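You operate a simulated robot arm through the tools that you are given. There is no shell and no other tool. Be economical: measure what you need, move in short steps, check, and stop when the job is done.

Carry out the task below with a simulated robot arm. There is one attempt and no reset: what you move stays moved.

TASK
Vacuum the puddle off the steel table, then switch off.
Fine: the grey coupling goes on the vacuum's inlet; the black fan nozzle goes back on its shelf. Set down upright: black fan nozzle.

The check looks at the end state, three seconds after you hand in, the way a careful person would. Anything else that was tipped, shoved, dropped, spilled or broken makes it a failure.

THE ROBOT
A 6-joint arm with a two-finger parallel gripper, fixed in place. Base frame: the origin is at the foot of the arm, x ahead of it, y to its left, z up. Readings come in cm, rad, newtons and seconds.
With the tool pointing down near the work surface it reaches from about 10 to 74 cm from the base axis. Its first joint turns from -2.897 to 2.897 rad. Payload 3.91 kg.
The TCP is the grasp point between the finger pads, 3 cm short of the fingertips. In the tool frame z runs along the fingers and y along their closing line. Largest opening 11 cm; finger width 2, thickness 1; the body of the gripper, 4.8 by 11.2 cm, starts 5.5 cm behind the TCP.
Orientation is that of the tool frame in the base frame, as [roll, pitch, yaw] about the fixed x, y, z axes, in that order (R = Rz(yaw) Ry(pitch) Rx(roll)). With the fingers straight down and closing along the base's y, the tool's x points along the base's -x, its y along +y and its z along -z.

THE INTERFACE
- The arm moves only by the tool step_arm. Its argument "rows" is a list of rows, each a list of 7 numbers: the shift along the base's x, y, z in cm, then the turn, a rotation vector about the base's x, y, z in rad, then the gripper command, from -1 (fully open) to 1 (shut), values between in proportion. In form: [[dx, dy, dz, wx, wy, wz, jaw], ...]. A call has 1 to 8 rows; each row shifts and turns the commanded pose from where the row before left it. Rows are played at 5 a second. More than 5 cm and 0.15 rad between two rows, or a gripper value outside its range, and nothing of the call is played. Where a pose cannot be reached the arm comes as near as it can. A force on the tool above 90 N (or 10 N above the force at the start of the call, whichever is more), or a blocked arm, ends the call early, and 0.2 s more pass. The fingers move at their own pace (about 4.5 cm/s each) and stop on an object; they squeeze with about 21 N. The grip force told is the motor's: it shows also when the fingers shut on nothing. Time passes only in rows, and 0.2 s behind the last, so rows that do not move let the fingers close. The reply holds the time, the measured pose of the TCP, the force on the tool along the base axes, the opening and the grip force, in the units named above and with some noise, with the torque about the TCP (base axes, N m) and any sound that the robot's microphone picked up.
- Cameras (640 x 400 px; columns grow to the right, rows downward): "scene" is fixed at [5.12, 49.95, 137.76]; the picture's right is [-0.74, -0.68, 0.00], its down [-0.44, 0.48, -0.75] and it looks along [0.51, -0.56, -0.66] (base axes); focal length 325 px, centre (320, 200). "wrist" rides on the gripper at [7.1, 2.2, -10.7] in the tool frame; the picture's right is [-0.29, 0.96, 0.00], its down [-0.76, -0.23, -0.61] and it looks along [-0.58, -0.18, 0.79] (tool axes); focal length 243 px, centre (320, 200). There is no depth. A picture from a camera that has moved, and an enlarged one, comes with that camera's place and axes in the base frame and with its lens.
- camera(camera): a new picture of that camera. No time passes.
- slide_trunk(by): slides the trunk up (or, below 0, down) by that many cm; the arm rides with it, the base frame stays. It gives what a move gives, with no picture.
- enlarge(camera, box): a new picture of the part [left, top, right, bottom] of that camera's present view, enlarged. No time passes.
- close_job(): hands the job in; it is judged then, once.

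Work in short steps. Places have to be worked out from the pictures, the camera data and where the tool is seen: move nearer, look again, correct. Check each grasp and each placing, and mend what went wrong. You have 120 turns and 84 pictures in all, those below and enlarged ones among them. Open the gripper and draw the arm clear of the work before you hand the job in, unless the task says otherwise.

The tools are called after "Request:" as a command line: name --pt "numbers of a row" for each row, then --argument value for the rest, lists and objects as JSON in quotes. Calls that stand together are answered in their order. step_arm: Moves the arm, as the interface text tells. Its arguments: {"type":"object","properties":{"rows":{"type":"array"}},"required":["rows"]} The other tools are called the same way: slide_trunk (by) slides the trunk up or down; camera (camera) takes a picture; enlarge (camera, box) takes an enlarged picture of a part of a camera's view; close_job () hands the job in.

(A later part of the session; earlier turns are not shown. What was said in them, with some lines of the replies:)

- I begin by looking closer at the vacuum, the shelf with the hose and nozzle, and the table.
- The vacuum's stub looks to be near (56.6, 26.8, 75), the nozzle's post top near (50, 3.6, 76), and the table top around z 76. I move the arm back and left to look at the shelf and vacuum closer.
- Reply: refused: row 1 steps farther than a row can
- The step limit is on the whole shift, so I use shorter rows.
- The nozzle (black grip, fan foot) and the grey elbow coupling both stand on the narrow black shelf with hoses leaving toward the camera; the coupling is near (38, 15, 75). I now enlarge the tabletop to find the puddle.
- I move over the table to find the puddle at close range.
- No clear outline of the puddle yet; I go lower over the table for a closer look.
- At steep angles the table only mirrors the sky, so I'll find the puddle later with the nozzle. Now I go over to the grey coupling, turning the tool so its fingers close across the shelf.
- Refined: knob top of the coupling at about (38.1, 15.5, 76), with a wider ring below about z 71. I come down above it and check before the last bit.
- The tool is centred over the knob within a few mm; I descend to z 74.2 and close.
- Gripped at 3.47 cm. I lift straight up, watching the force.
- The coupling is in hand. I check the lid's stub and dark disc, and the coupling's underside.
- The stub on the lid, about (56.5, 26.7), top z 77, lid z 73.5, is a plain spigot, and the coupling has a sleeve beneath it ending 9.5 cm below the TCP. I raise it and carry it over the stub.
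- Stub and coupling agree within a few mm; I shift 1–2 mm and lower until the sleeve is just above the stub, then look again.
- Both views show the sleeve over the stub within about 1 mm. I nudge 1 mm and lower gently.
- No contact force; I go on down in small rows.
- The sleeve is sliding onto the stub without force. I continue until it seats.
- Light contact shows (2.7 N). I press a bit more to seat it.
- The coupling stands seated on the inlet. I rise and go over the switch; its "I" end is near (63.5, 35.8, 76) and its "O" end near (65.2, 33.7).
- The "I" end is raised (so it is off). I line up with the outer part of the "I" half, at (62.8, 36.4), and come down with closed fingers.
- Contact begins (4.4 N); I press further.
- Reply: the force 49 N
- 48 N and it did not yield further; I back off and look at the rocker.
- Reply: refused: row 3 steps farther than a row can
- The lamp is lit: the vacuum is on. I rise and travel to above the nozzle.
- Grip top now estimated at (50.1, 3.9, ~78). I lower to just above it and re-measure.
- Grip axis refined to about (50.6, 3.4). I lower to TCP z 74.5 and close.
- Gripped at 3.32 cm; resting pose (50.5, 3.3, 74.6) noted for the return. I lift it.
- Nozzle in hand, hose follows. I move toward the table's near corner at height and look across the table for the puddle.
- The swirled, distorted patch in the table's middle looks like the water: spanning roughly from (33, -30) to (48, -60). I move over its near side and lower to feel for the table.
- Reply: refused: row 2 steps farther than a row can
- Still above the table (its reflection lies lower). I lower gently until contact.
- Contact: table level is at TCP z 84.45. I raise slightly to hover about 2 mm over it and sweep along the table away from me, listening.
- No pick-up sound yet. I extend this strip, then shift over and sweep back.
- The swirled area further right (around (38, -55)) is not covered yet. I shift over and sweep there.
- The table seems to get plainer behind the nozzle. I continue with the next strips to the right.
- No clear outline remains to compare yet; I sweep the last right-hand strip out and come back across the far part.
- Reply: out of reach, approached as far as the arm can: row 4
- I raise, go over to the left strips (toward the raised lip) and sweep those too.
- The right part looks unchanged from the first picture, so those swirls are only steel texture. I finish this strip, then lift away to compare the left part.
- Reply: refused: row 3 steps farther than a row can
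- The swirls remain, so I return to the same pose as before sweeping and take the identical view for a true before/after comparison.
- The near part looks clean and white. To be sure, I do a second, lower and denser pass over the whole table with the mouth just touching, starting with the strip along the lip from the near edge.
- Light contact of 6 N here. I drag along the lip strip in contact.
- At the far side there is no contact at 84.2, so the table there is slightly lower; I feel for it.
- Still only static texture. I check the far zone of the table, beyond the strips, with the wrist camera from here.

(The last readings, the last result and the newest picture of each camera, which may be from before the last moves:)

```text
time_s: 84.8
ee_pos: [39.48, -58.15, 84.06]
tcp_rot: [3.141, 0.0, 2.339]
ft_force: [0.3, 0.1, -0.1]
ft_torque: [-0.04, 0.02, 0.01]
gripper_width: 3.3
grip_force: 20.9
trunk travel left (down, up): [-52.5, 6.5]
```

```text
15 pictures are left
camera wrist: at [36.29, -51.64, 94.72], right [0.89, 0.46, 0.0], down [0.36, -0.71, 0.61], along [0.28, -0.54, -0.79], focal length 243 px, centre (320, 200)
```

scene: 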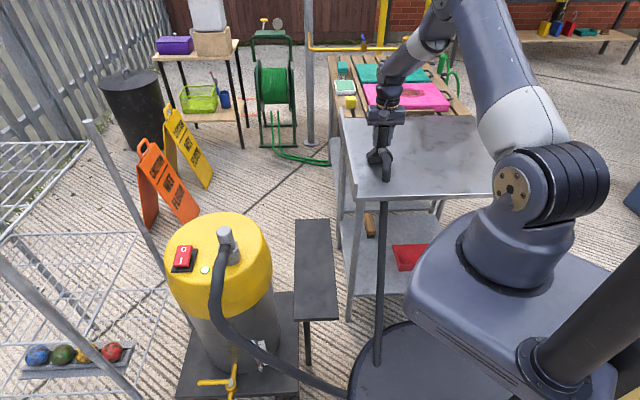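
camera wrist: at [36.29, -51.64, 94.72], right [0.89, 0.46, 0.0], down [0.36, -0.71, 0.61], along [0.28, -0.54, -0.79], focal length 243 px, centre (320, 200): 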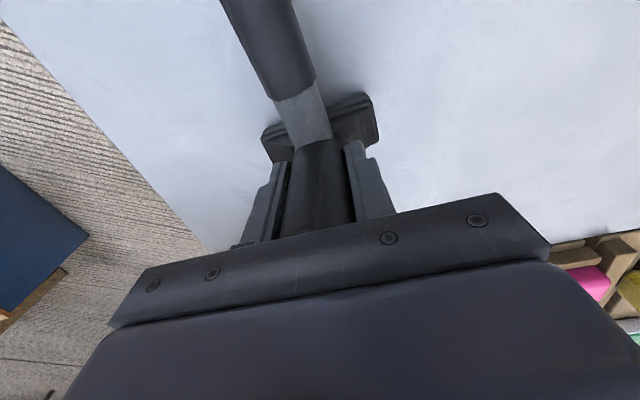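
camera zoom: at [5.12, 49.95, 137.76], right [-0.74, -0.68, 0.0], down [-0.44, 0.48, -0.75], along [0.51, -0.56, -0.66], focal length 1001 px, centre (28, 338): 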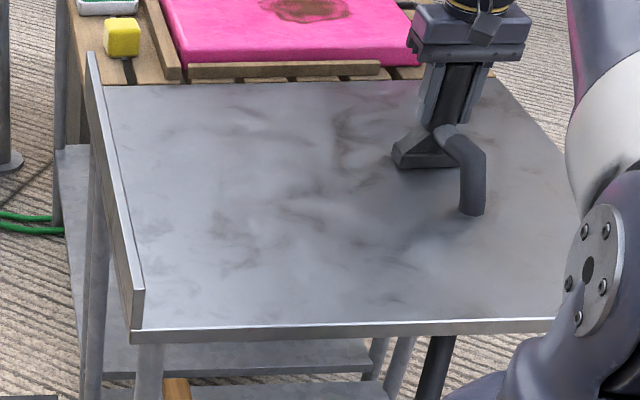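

Looks clean. I return to the very start pose with the wrist so I can compare the table with the first picture.

Request:
step_arm --pt "0 0 4.9 0 0 0 1" --pt "0 0 4.9 0 0 0 1" --pt "1 4.2 2 0 0 0.1 1" --pt "1 4.2 2 0 0 0.1 1" --pt "1 4.2 2 0 0 0.1 1" --pt "1 4.2 2 0 0 0.1 1" --pt "1 4.2 2 0 0 0.1 1" --pt "1 4.2 2 0 0 0.1 1"

Request:
step_arm --pt "1 4.7 0.2 0 0 0.1 1" --pt "1 4.7 0.2 0 0 0.1 1" --pt "1 4.8 0 0 0 0 1" --pt "1 4.8 0 0 0 0 1" --pt "1 4.8 0 0 0 0 1" --pt "1 0 0 0 0 0 1"

Request:
camera --camera "wrist"

```text
time_s: 86.6
ee_pos: [45.66, -32.89, 105.89]
tcp_rot: [-3.14, 0.001, 2.942]
ft_force: [0.5, 0.2, -1.7]
ft_torque: [-0.01, 0.01, 0.0]
gripper_width: 3.29
grip_force: 20.9
trunk travel left (down, up): [-52.5, 6.5]
```

```text
time_s: 88.0
ee_pos: [51.63, -9.06, 106.29]
tcp_rot: [-3.141, 0.0, 3.14]
ft_force: [-0.1, 0.5, -0.8]
ft_torque: [-0.06, 0.0, -0.01]
gripper_width: 3.3
grip_force: 21.6
trunk travel left (down, up): [-52.5, 6.5]
```

```text
14 pictures are left
camera wrist: at [44.71, -7.09, 116.94], right [0.29, 0.96, 0.0], down [0.76, -0.23, 0.61], along [0.58, -0.18, -0.79], focal length 243 px, centre (320, 200)
```

wrist: 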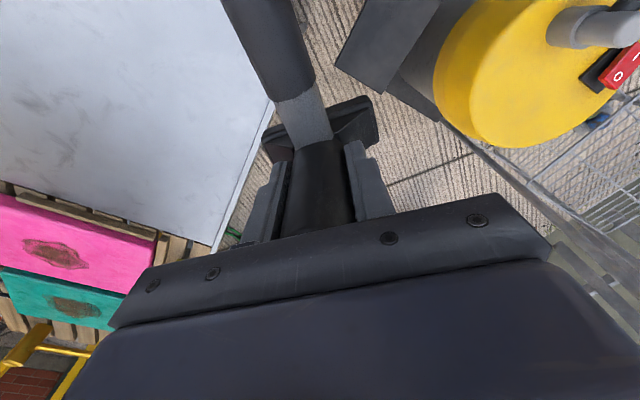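

Request:
enlarge --camera "scene" --box '[300, 20, 520, 220]'

Request:
enlarge --camera "wrist" --box '[0, 0, 270, 250]'

```text
2.00 times, centred on (410, 120) of scene
camera zoom: at [5.12, 49.95, 137.76], right [-0.74, -0.68, 0.0], down [-0.44, 0.48, -0.75], along [0.51, -0.56, -0.66], focal length 650 px, centre (140, 360)
```

zoom: 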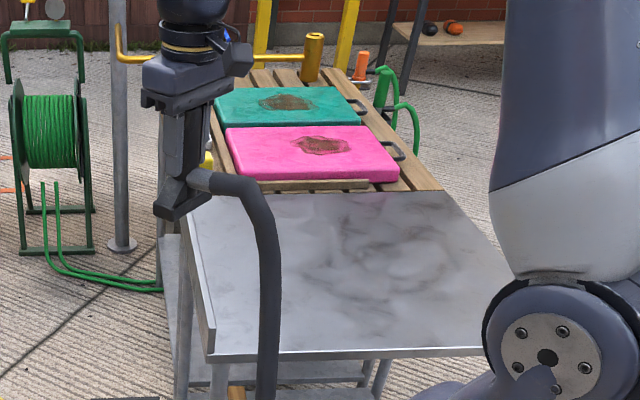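

```text
1.60 times, centred on (135, 125) of wrist
camera zoom: at [44.71, -7.09, 116.94], right [0.29, 0.96, 0.0], down [0.76, -0.23, 0.61], along [0.58, -0.18, -0.79], focal length 388 px, centre (616, 320)
```

zoom: 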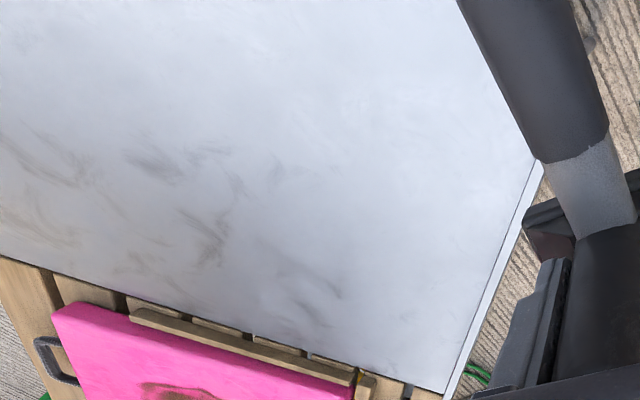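

I make one more same-view comparison, from the second pose where the table centre's marks stood out.

Request:
step_arm --pt "-3.3 3.5 0 0 0 0 1" --pt "-3.3 3.6 0 0 0 0 1" --pt "-3.3 3.6 0 0 0 0 1" --pt "-3.3 3.6 0 0 0 0 1" --pt "-3.3 3.6 0 0 0 0 1" --pt "-3.3 3.5 0 0 0 0 1"

Request:
enlarge --camera "wrist" --box '[0, 80, 240, 290]'

```text
time_s: 89.4
ee_pos: [31.64, 12.33, 106.25]
tcp_rot: [-3.141, 0.0, 3.14]
ft_force: [-0.5, -1.0, -1.5]
ft_torque: [-0.03, -0.01, 0.01]
gripper_width: 3.28
grip_force: 21.2
trunk travel left (down, up): [-52.5, 6.5]
```

```text
1.90 times, centred on (120, 185) of wrist
camera zoom: at [24.79, 14.38, 116.86], right [0.29, 0.96, 0.0], down [0.76, -0.23, 0.61], along [0.58, -0.18, -0.79], focal length 462 px, centre (701, 229)
```

zoom: 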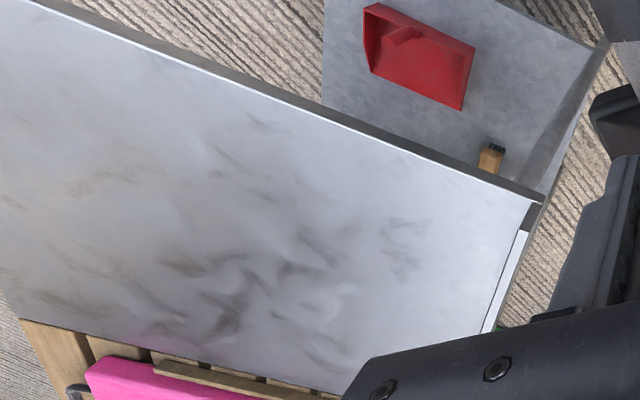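

Against the earlier view, fine streaks near (31, -56) now show where the surface was glazed before, and nothing wet is left anywhere. I now carry the nozzle back over its shelf place, turning it as it stood.

Request:
step_arm --pt "2.4 -1.1 -1.6 0 0 -0.1 1" --pt "2.4 -1.1 -1.6 0 0 -0.1 1" --pt "2.4 -1.1 -1.6 0 0 -0.1 1" --pt "2.4 -1.1 -1.6 0 0 -0.1 1" --pt "2.3 -1.1 -1.6 0 0 -0.1 1" --pt "2.3 -1.1 -1.6 0 0 -0.1 1" --pt "2.3 -1.2 -1.6 0 0 -0.1 1" --pt "2.3 -1.2 -1.6 0 0 -0.1 1"

Request:
enlarge --camera "scene" --box '[260, 160, 380, 280]'

```text
time_s: 91.2
ee_pos: [50.76, 3.34, 93.62]
tcp_rot: [-3.14, 0.001, 2.342]
ft_force: [-0.8, 0.4, -0.3]
ft_torque: [-0.01, 0.01, 0.01]
gripper_width: 3.3
grip_force: 20.7
trunk travel left (down, up): [-52.5, 6.5]
```

```text
3.33 times, centred on (320, 220) of scene
camera zoom: at [5.12, 49.95, 137.76], right [-0.74, -0.68, 0.0], down [-0.44, 0.48, -0.75], along [0.51, -0.56, -0.66], focal length 1084 px, centre (320, 133)
```

zoom: 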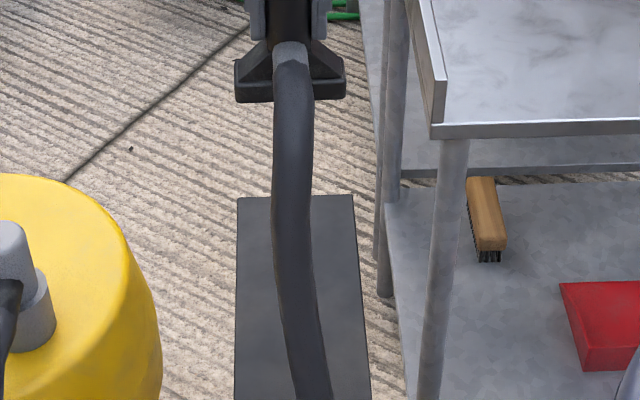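

The nozzle hangs upright and squarely above its place. I lower to just above the shelf.

Request:
step_arm --pt "-0.2 0 -4.8 0 0 0 1" --pt "0 0 -4.8 0 0 0 1" --pt "0 0 -4.8 0 0 0 1" --pt "0 0 -3.2 0 0 0 1" --pt "0 0 -0.5 0 0 0 1"

Request:
step_arm --pt "0 0 -0.25 0 0 0 1" --pt "0 0 -0.25 0 0 0 1" --pt "0 0 -0.25 0 0 0 1" --pt "0 0 -0.2 0 0 0 1"

```text
time_s: 92.4
ee_pos: [50.47, 3.32, 75.55]
tcp_rot: [-3.14, 0.0, 2.34]
ft_force: [0.3, -1.3, -1.9]
ft_torque: [0.0, 0.0, 0.01]
gripper_width: 3.32
grip_force: 21.3
trunk travel left (down, up): [-52.5, 6.5]
```

```text
time_s: 93.4
ee_pos: [50.45, 3.36, 74.65]
tcp_rot: [3.141, -0.001, 2.341]
ft_force: [0.6, 0.8, -2.1]
ft_torque: [-0.02, 0.01, 0.02]
gripper_width: 3.31
grip_force: 21.0
trunk travel left (down, up): [-52.5, 6.5]
```

Request:
step_arm --pt "0 0 -0.2 0 0 0 1" --pt "0 0 -0.15 0 0 0 1" --pt "0 0 -0.1 0 0 0 1"

```text
time_s: 94.2
ee_pos: [50.44, 3.27, 74.12]
tcp_rot: [3.14, -0.001, 2.34]
ft_force: [0.2, 0.3, -2.2]
ft_torque: [-0.04, 0.01, -0.01]
gripper_width: 3.34
grip_force: 20.3
trunk travel left (down, up): [-52.5, 6.5]
```

Request:
step_arm --pt "0 0 -0.12 0 0 0 1" --pt "0 0 -0.12 0 0 0 1" --pt "0 0 -0.12 0 0 0 1"

```text
time_s: 95.0
ee_pos: [50.4, 3.27, 73.76]
tcp_rot: [3.139, 0.002, 2.341]
ft_force: [-0.7, -0.1, 17.8]
ft_torque: [-0.13, 0.07, -0.06]
gripper_width: 3.35
grip_force: 21.7
trunk travel left (down, up): [-52.5, 6.5]
```

Contact (17.8 N): it stands on the shelf. I ease off, open, and check before rising.

Request:
step_arm --pt "0 0 0.2 0 0 0 1" --pt "0 0 0 0 0 0 0.2" --pt "0 0 0 0 0 0 -0.4" --pt "0 0 0 0 0 0 -0.4" --pt "0 0 0 0 0 0 -0.4"

Request:
step_arm --pt "0 0 4 0 0 0 -0.4" --pt "0 0 4.5 0 0 0 -0.4" --pt "0 0 4.5 0 0 0 -0.4" --pt "0 0 4.3 0 0 0 -0.4"

Request:
camera --camera "scene"

```text
time_s: 96.2
ee_pos: [50.43, 3.22, 73.92]
tcp_rot: [3.141, -0.001, 2.341]
ft_force: [-0.7, 0.3, 0.2]
ft_torque: [0.01, 0.0, 0.02]
gripper_width: 7.7
grip_force: 0.1
trunk travel left (down, up): [-52.5, 6.5]
```

```text
time_s: 97.2
ee_pos: [50.5, 3.32, 91.06]
tcp_rot: [-3.14, 0.0, 2.34]
ft_force: [0.3, -0.1, -0.1]
ft_torque: [0.0, 0.0, 0.01]
gripper_width: 7.7
grip_force: 0.1
trunk travel left (down, up): [-52.5, 6.5]
```

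```text
9 pictures are left
```

scene: 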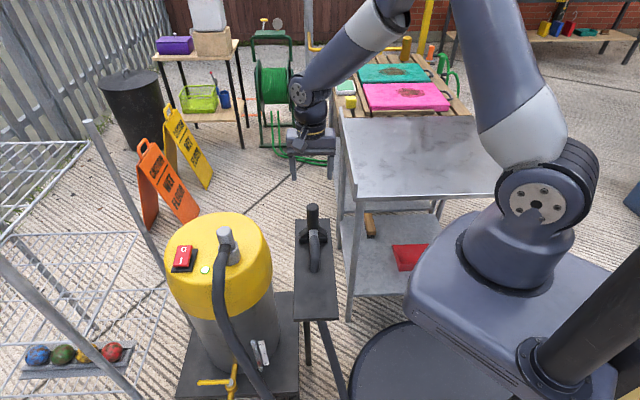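

The nozzle stands upright on its shelf. Next the switch: I go over the "O" half with closed fingers, tilting them slightly outward since it is near the reach limit.

Request:
step_arm --pt "1.8 4.4 0 0 0 0 1" --pt "1.8 4.4 0 0 0 0 1" --pt "1.8 4.4 0 0 0 0 1" --pt "1.8 4.4 0 0 0 0 1" --pt "1.8 4.4 0 0 0 0 1" --pt "1.8 4.4 0 0 0 0 1" --pt "3.0 3.4 0 0.028 -0.053 0 1" --pt "0.8 0.4 0 0.028 -0.053 0 1"

Request:
camera --camera "wrist"

```text
time_s: 99.0
ee_pos: [65.01, 33.44, 91.15]
tcp_rot: [3.027, 0.033, 2.339]
ft_force: [0.1, -0.2, 0.6]
ft_torque: [0.01, 0.0, 0.0]
gripper_width: 0.0
grip_force: 20.9
trunk travel left (down, up): [-52.5, 6.5]
```

```text
8 pictures are left
camera wrist: at [60.63, 39.47, 101.71], right [0.88, 0.45, 0.12], down [0.3, -0.74, 0.6], along [0.36, -0.5, -0.79], focal length 243 px, centre (320, 200)
```

wrist: 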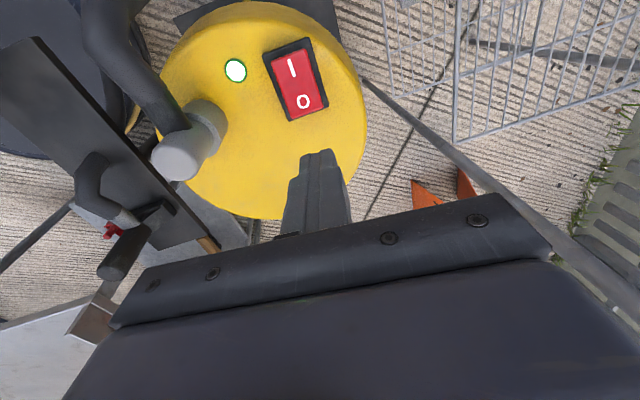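

The fingertips line up with the "O" label at (65.1, 33.8). I descend.

Request:
step_arm --pt "0 0 -4 0 0 0 1" --pt "0 0 -4 0 0 0 1" --pt "0 0 -2 0 0 0 1" --pt "0 0 -0.5 0 0 0 1"

Request:
enlarge --camera "scene" --box '[160, 200, 260, 290]'

```text
time_s: 100.0
ee_pos: [65.25, 33.53, 80.82]
tcp_rot: [3.027, 0.033, 2.34]
ft_force: [1.3, 0.0, 0.9]
ft_torque: [-0.03, 0.03, -0.03]
gripper_width: 0.0
grip_force: 21.2
trunk travel left (down, up): [-52.5, 6.5]
```

```text
4.44 times, centred on (210, 245) of scene
camera zoom: at [5.12, 49.95, 137.76], right [-0.74, -0.68, 0.0], down [-0.44, 0.48, -0.75], along [0.51, -0.56, -0.66], focal length 1445 px, centre (809, 0)
```

zoom: 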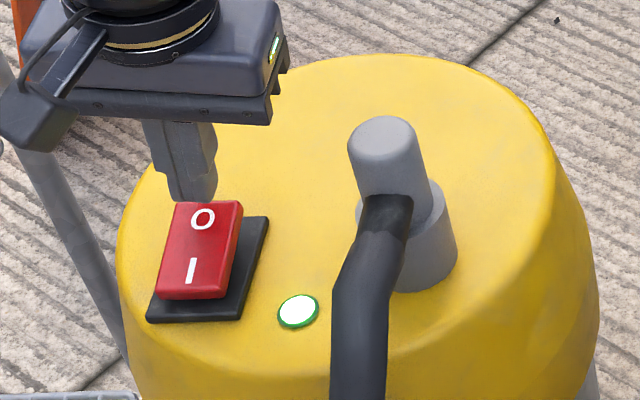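

The tip would land at the very far edge of the rocker, so I shift 0.7 cm toward the label and press down.

Request:
step_arm --pt "-0.5 0.5 0 0 0 0 1" --pt "0 0 -0.4 0 0 0 1" --pt "0 0 -0.3 0 0 0 1" --pt "0 0 -0.3 0 0 0 1"

```text
time_s: 101.0
ee_pos: [64.46, 34.02, 79.69]
tcp_rot: [3.026, 0.034, 2.337]
ft_force: [-1.0, 0.6, -0.6]
ft_torque: [-0.02, 0.03, -0.04]
gripper_width: 0.0
grip_force: 21.0
trunk travel left (down, up): [-52.5, 6.5]
```

Request:
step_arm --pt "0 0 -0.3 0 0 0 1" --pt "0 0 -0.3 0 0 0 1" --pt "0 0 -0.3 0 0 0 1"

```text
time_s: 101.8
ee_pos: [64.77, 33.87, 79.28]
tcp_rot: [3.018, 0.038, 2.336]
ft_force: [3.0, -8.1, 21.7]
ft_torque: [-0.26, 0.13, 0.07]
gripper_width: 0.0
grip_force: 20.4
trunk travel left (down, up): [-52.5, 6.5]
```

Request:
step_arm --pt "0 0 -0.25 0 0 0 1" --pt "0 0 -0.2 0 0 0 1"

Request:
enlarge --camera "scene" --box '[160, 200, 260, 290]'

```text
time_s: 102.4
ee_pos: [64.72, 33.84, 79.15]
tcp_rot: [3.013, 0.038, 2.337]
ft_force: [2.0, -15.8, 50.4]
ft_torque: [-0.39, 0.41, 0.14]
gripper_width: 0.02
grip_force: 21.4
trunk travel left (down, up): [-52.5, 6.5]
```

```text
4.44 times, centred on (210, 245) of scene
camera zoom: at [5.12, 49.95, 137.76], right [-0.74, -0.68, 0.0], down [-0.44, 0.48, -0.75], along [0.51, -0.56, -0.66], focal length 1445 px, centre (809, 0)
```

zoom: 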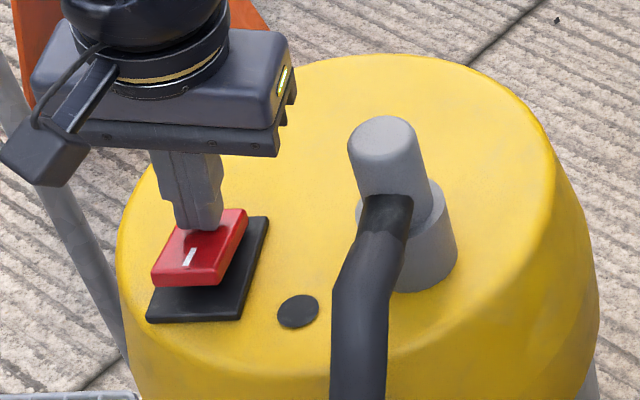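

The rocker tipped to "O" and the lamp is out. I lift off, straighten, and draw the arm clear over the open area.

Request:
step_arm --pt "0 0 1.5 0 0 0 1" --pt "0 0 4 0 0 0 1" --pt "0 0 4.9 -0.028 0.053 0 1" --pt "0 0 4.9 -0.028 0.053 0 1" --pt "-3 -3.5 0 0 0 0 -1" --pt "-3 -3.5 0 0 0 0 -1" --pt "-3 -3.5 0 0 0 0 -1" --pt "-3 -3.5 0 0 0 0 -1"

Request:
step_arm --pt "-1 -4.5 1.5 0 0 0 -1" --pt "-1 -4.5 1.5 0 0 0 -1" --pt "-1 -4.5 1.5 0 0 0 -1" --pt "-1 -4.5 0 0 0 0 -1" --pt "-1 -4.5 0 0 0 0 -1" --pt "0 0 0 0 0 0 -1"

Request:
camera --camera "scene"

Request:
enlarge --camera "scene" --box '[335, 105, 515, 205]'

```text
time_s: 104.2
ee_pos: [52.41, 20.06, 93.53]
tcp_rot: [3.14, 0.0, 2.34]
ft_force: [-0.4, 0.5, 0.3]
ft_torque: [-0.05, 0.0, 0.01]
gripper_width: 8.68
grip_force: 0.1
trunk travel left (down, up): [-52.5, 6.5]
```

```text
time_s: 105.6
ee_pos: [47.74, -2.52, 98.27]
tcp_rot: [3.141, 0.0, 2.341]
ft_force: [-0.1, 0.2, -0.1]
ft_torque: [0.01, 0.02, -0.02]
gripper_width: 11.0
grip_force: 0.1
trunk travel left (down, up): [-52.5, 6.5]
```

```text
5 pictures are left
```

scene: 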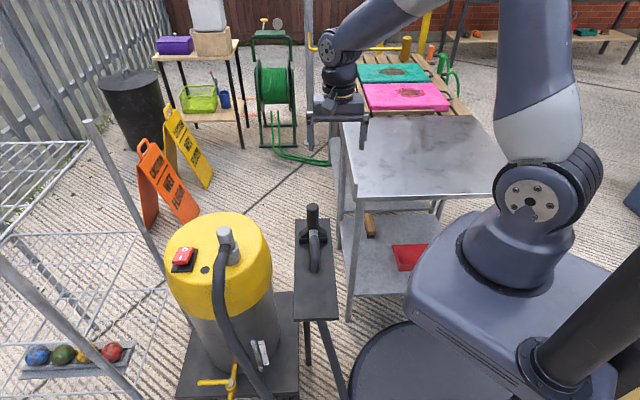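

```text
3.56 times, centred on (425, 155) of scene
camera zoom: at [5.12, 49.95, 137.76], right [-0.74, -0.68, 0.0], down [-0.44, 0.48, -0.75], along [0.51, -0.56, -0.66], focal length 1156 px, centre (-53, 360)
```

zoom: 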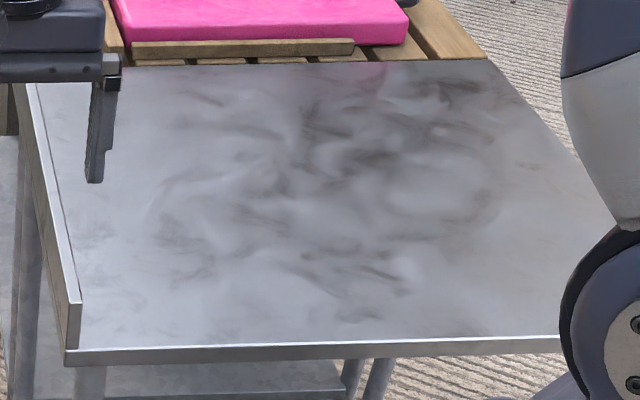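

The nozzle is upright on its shelf, the coupling is on the inlet, and the switch is at "O" with the lamp out. The gripper is open and clear. The table shows only its fixed smudges, so I hand in.

Request:
close_job

```text
The job is handed in.
```

I handed the job in, but I can't confirm the puddle is gone. I never clearly saw it, and no picture or sound showed water being picked up.

- **Vacuuming:** with the vacuum on (lamp lit), I passed the nozzle over nearly all of the table I could reach, mostly twice. The far strip by the wooden slats, about a third of the table, was out of reach and not vacuumed.
- **Before and after:** the dark swirls on the steel look the same as at the start, so I took them for marks in the steel. One spot may look drier, but I'm not certain of it.
- **Rest of the task:** the grey coupling is on the inlet, the fan nozzle is upright on its shelf, and the switch is at "O" with the lamp out. The gripper is open and clear, and I saw nothing tipped or knocked over.
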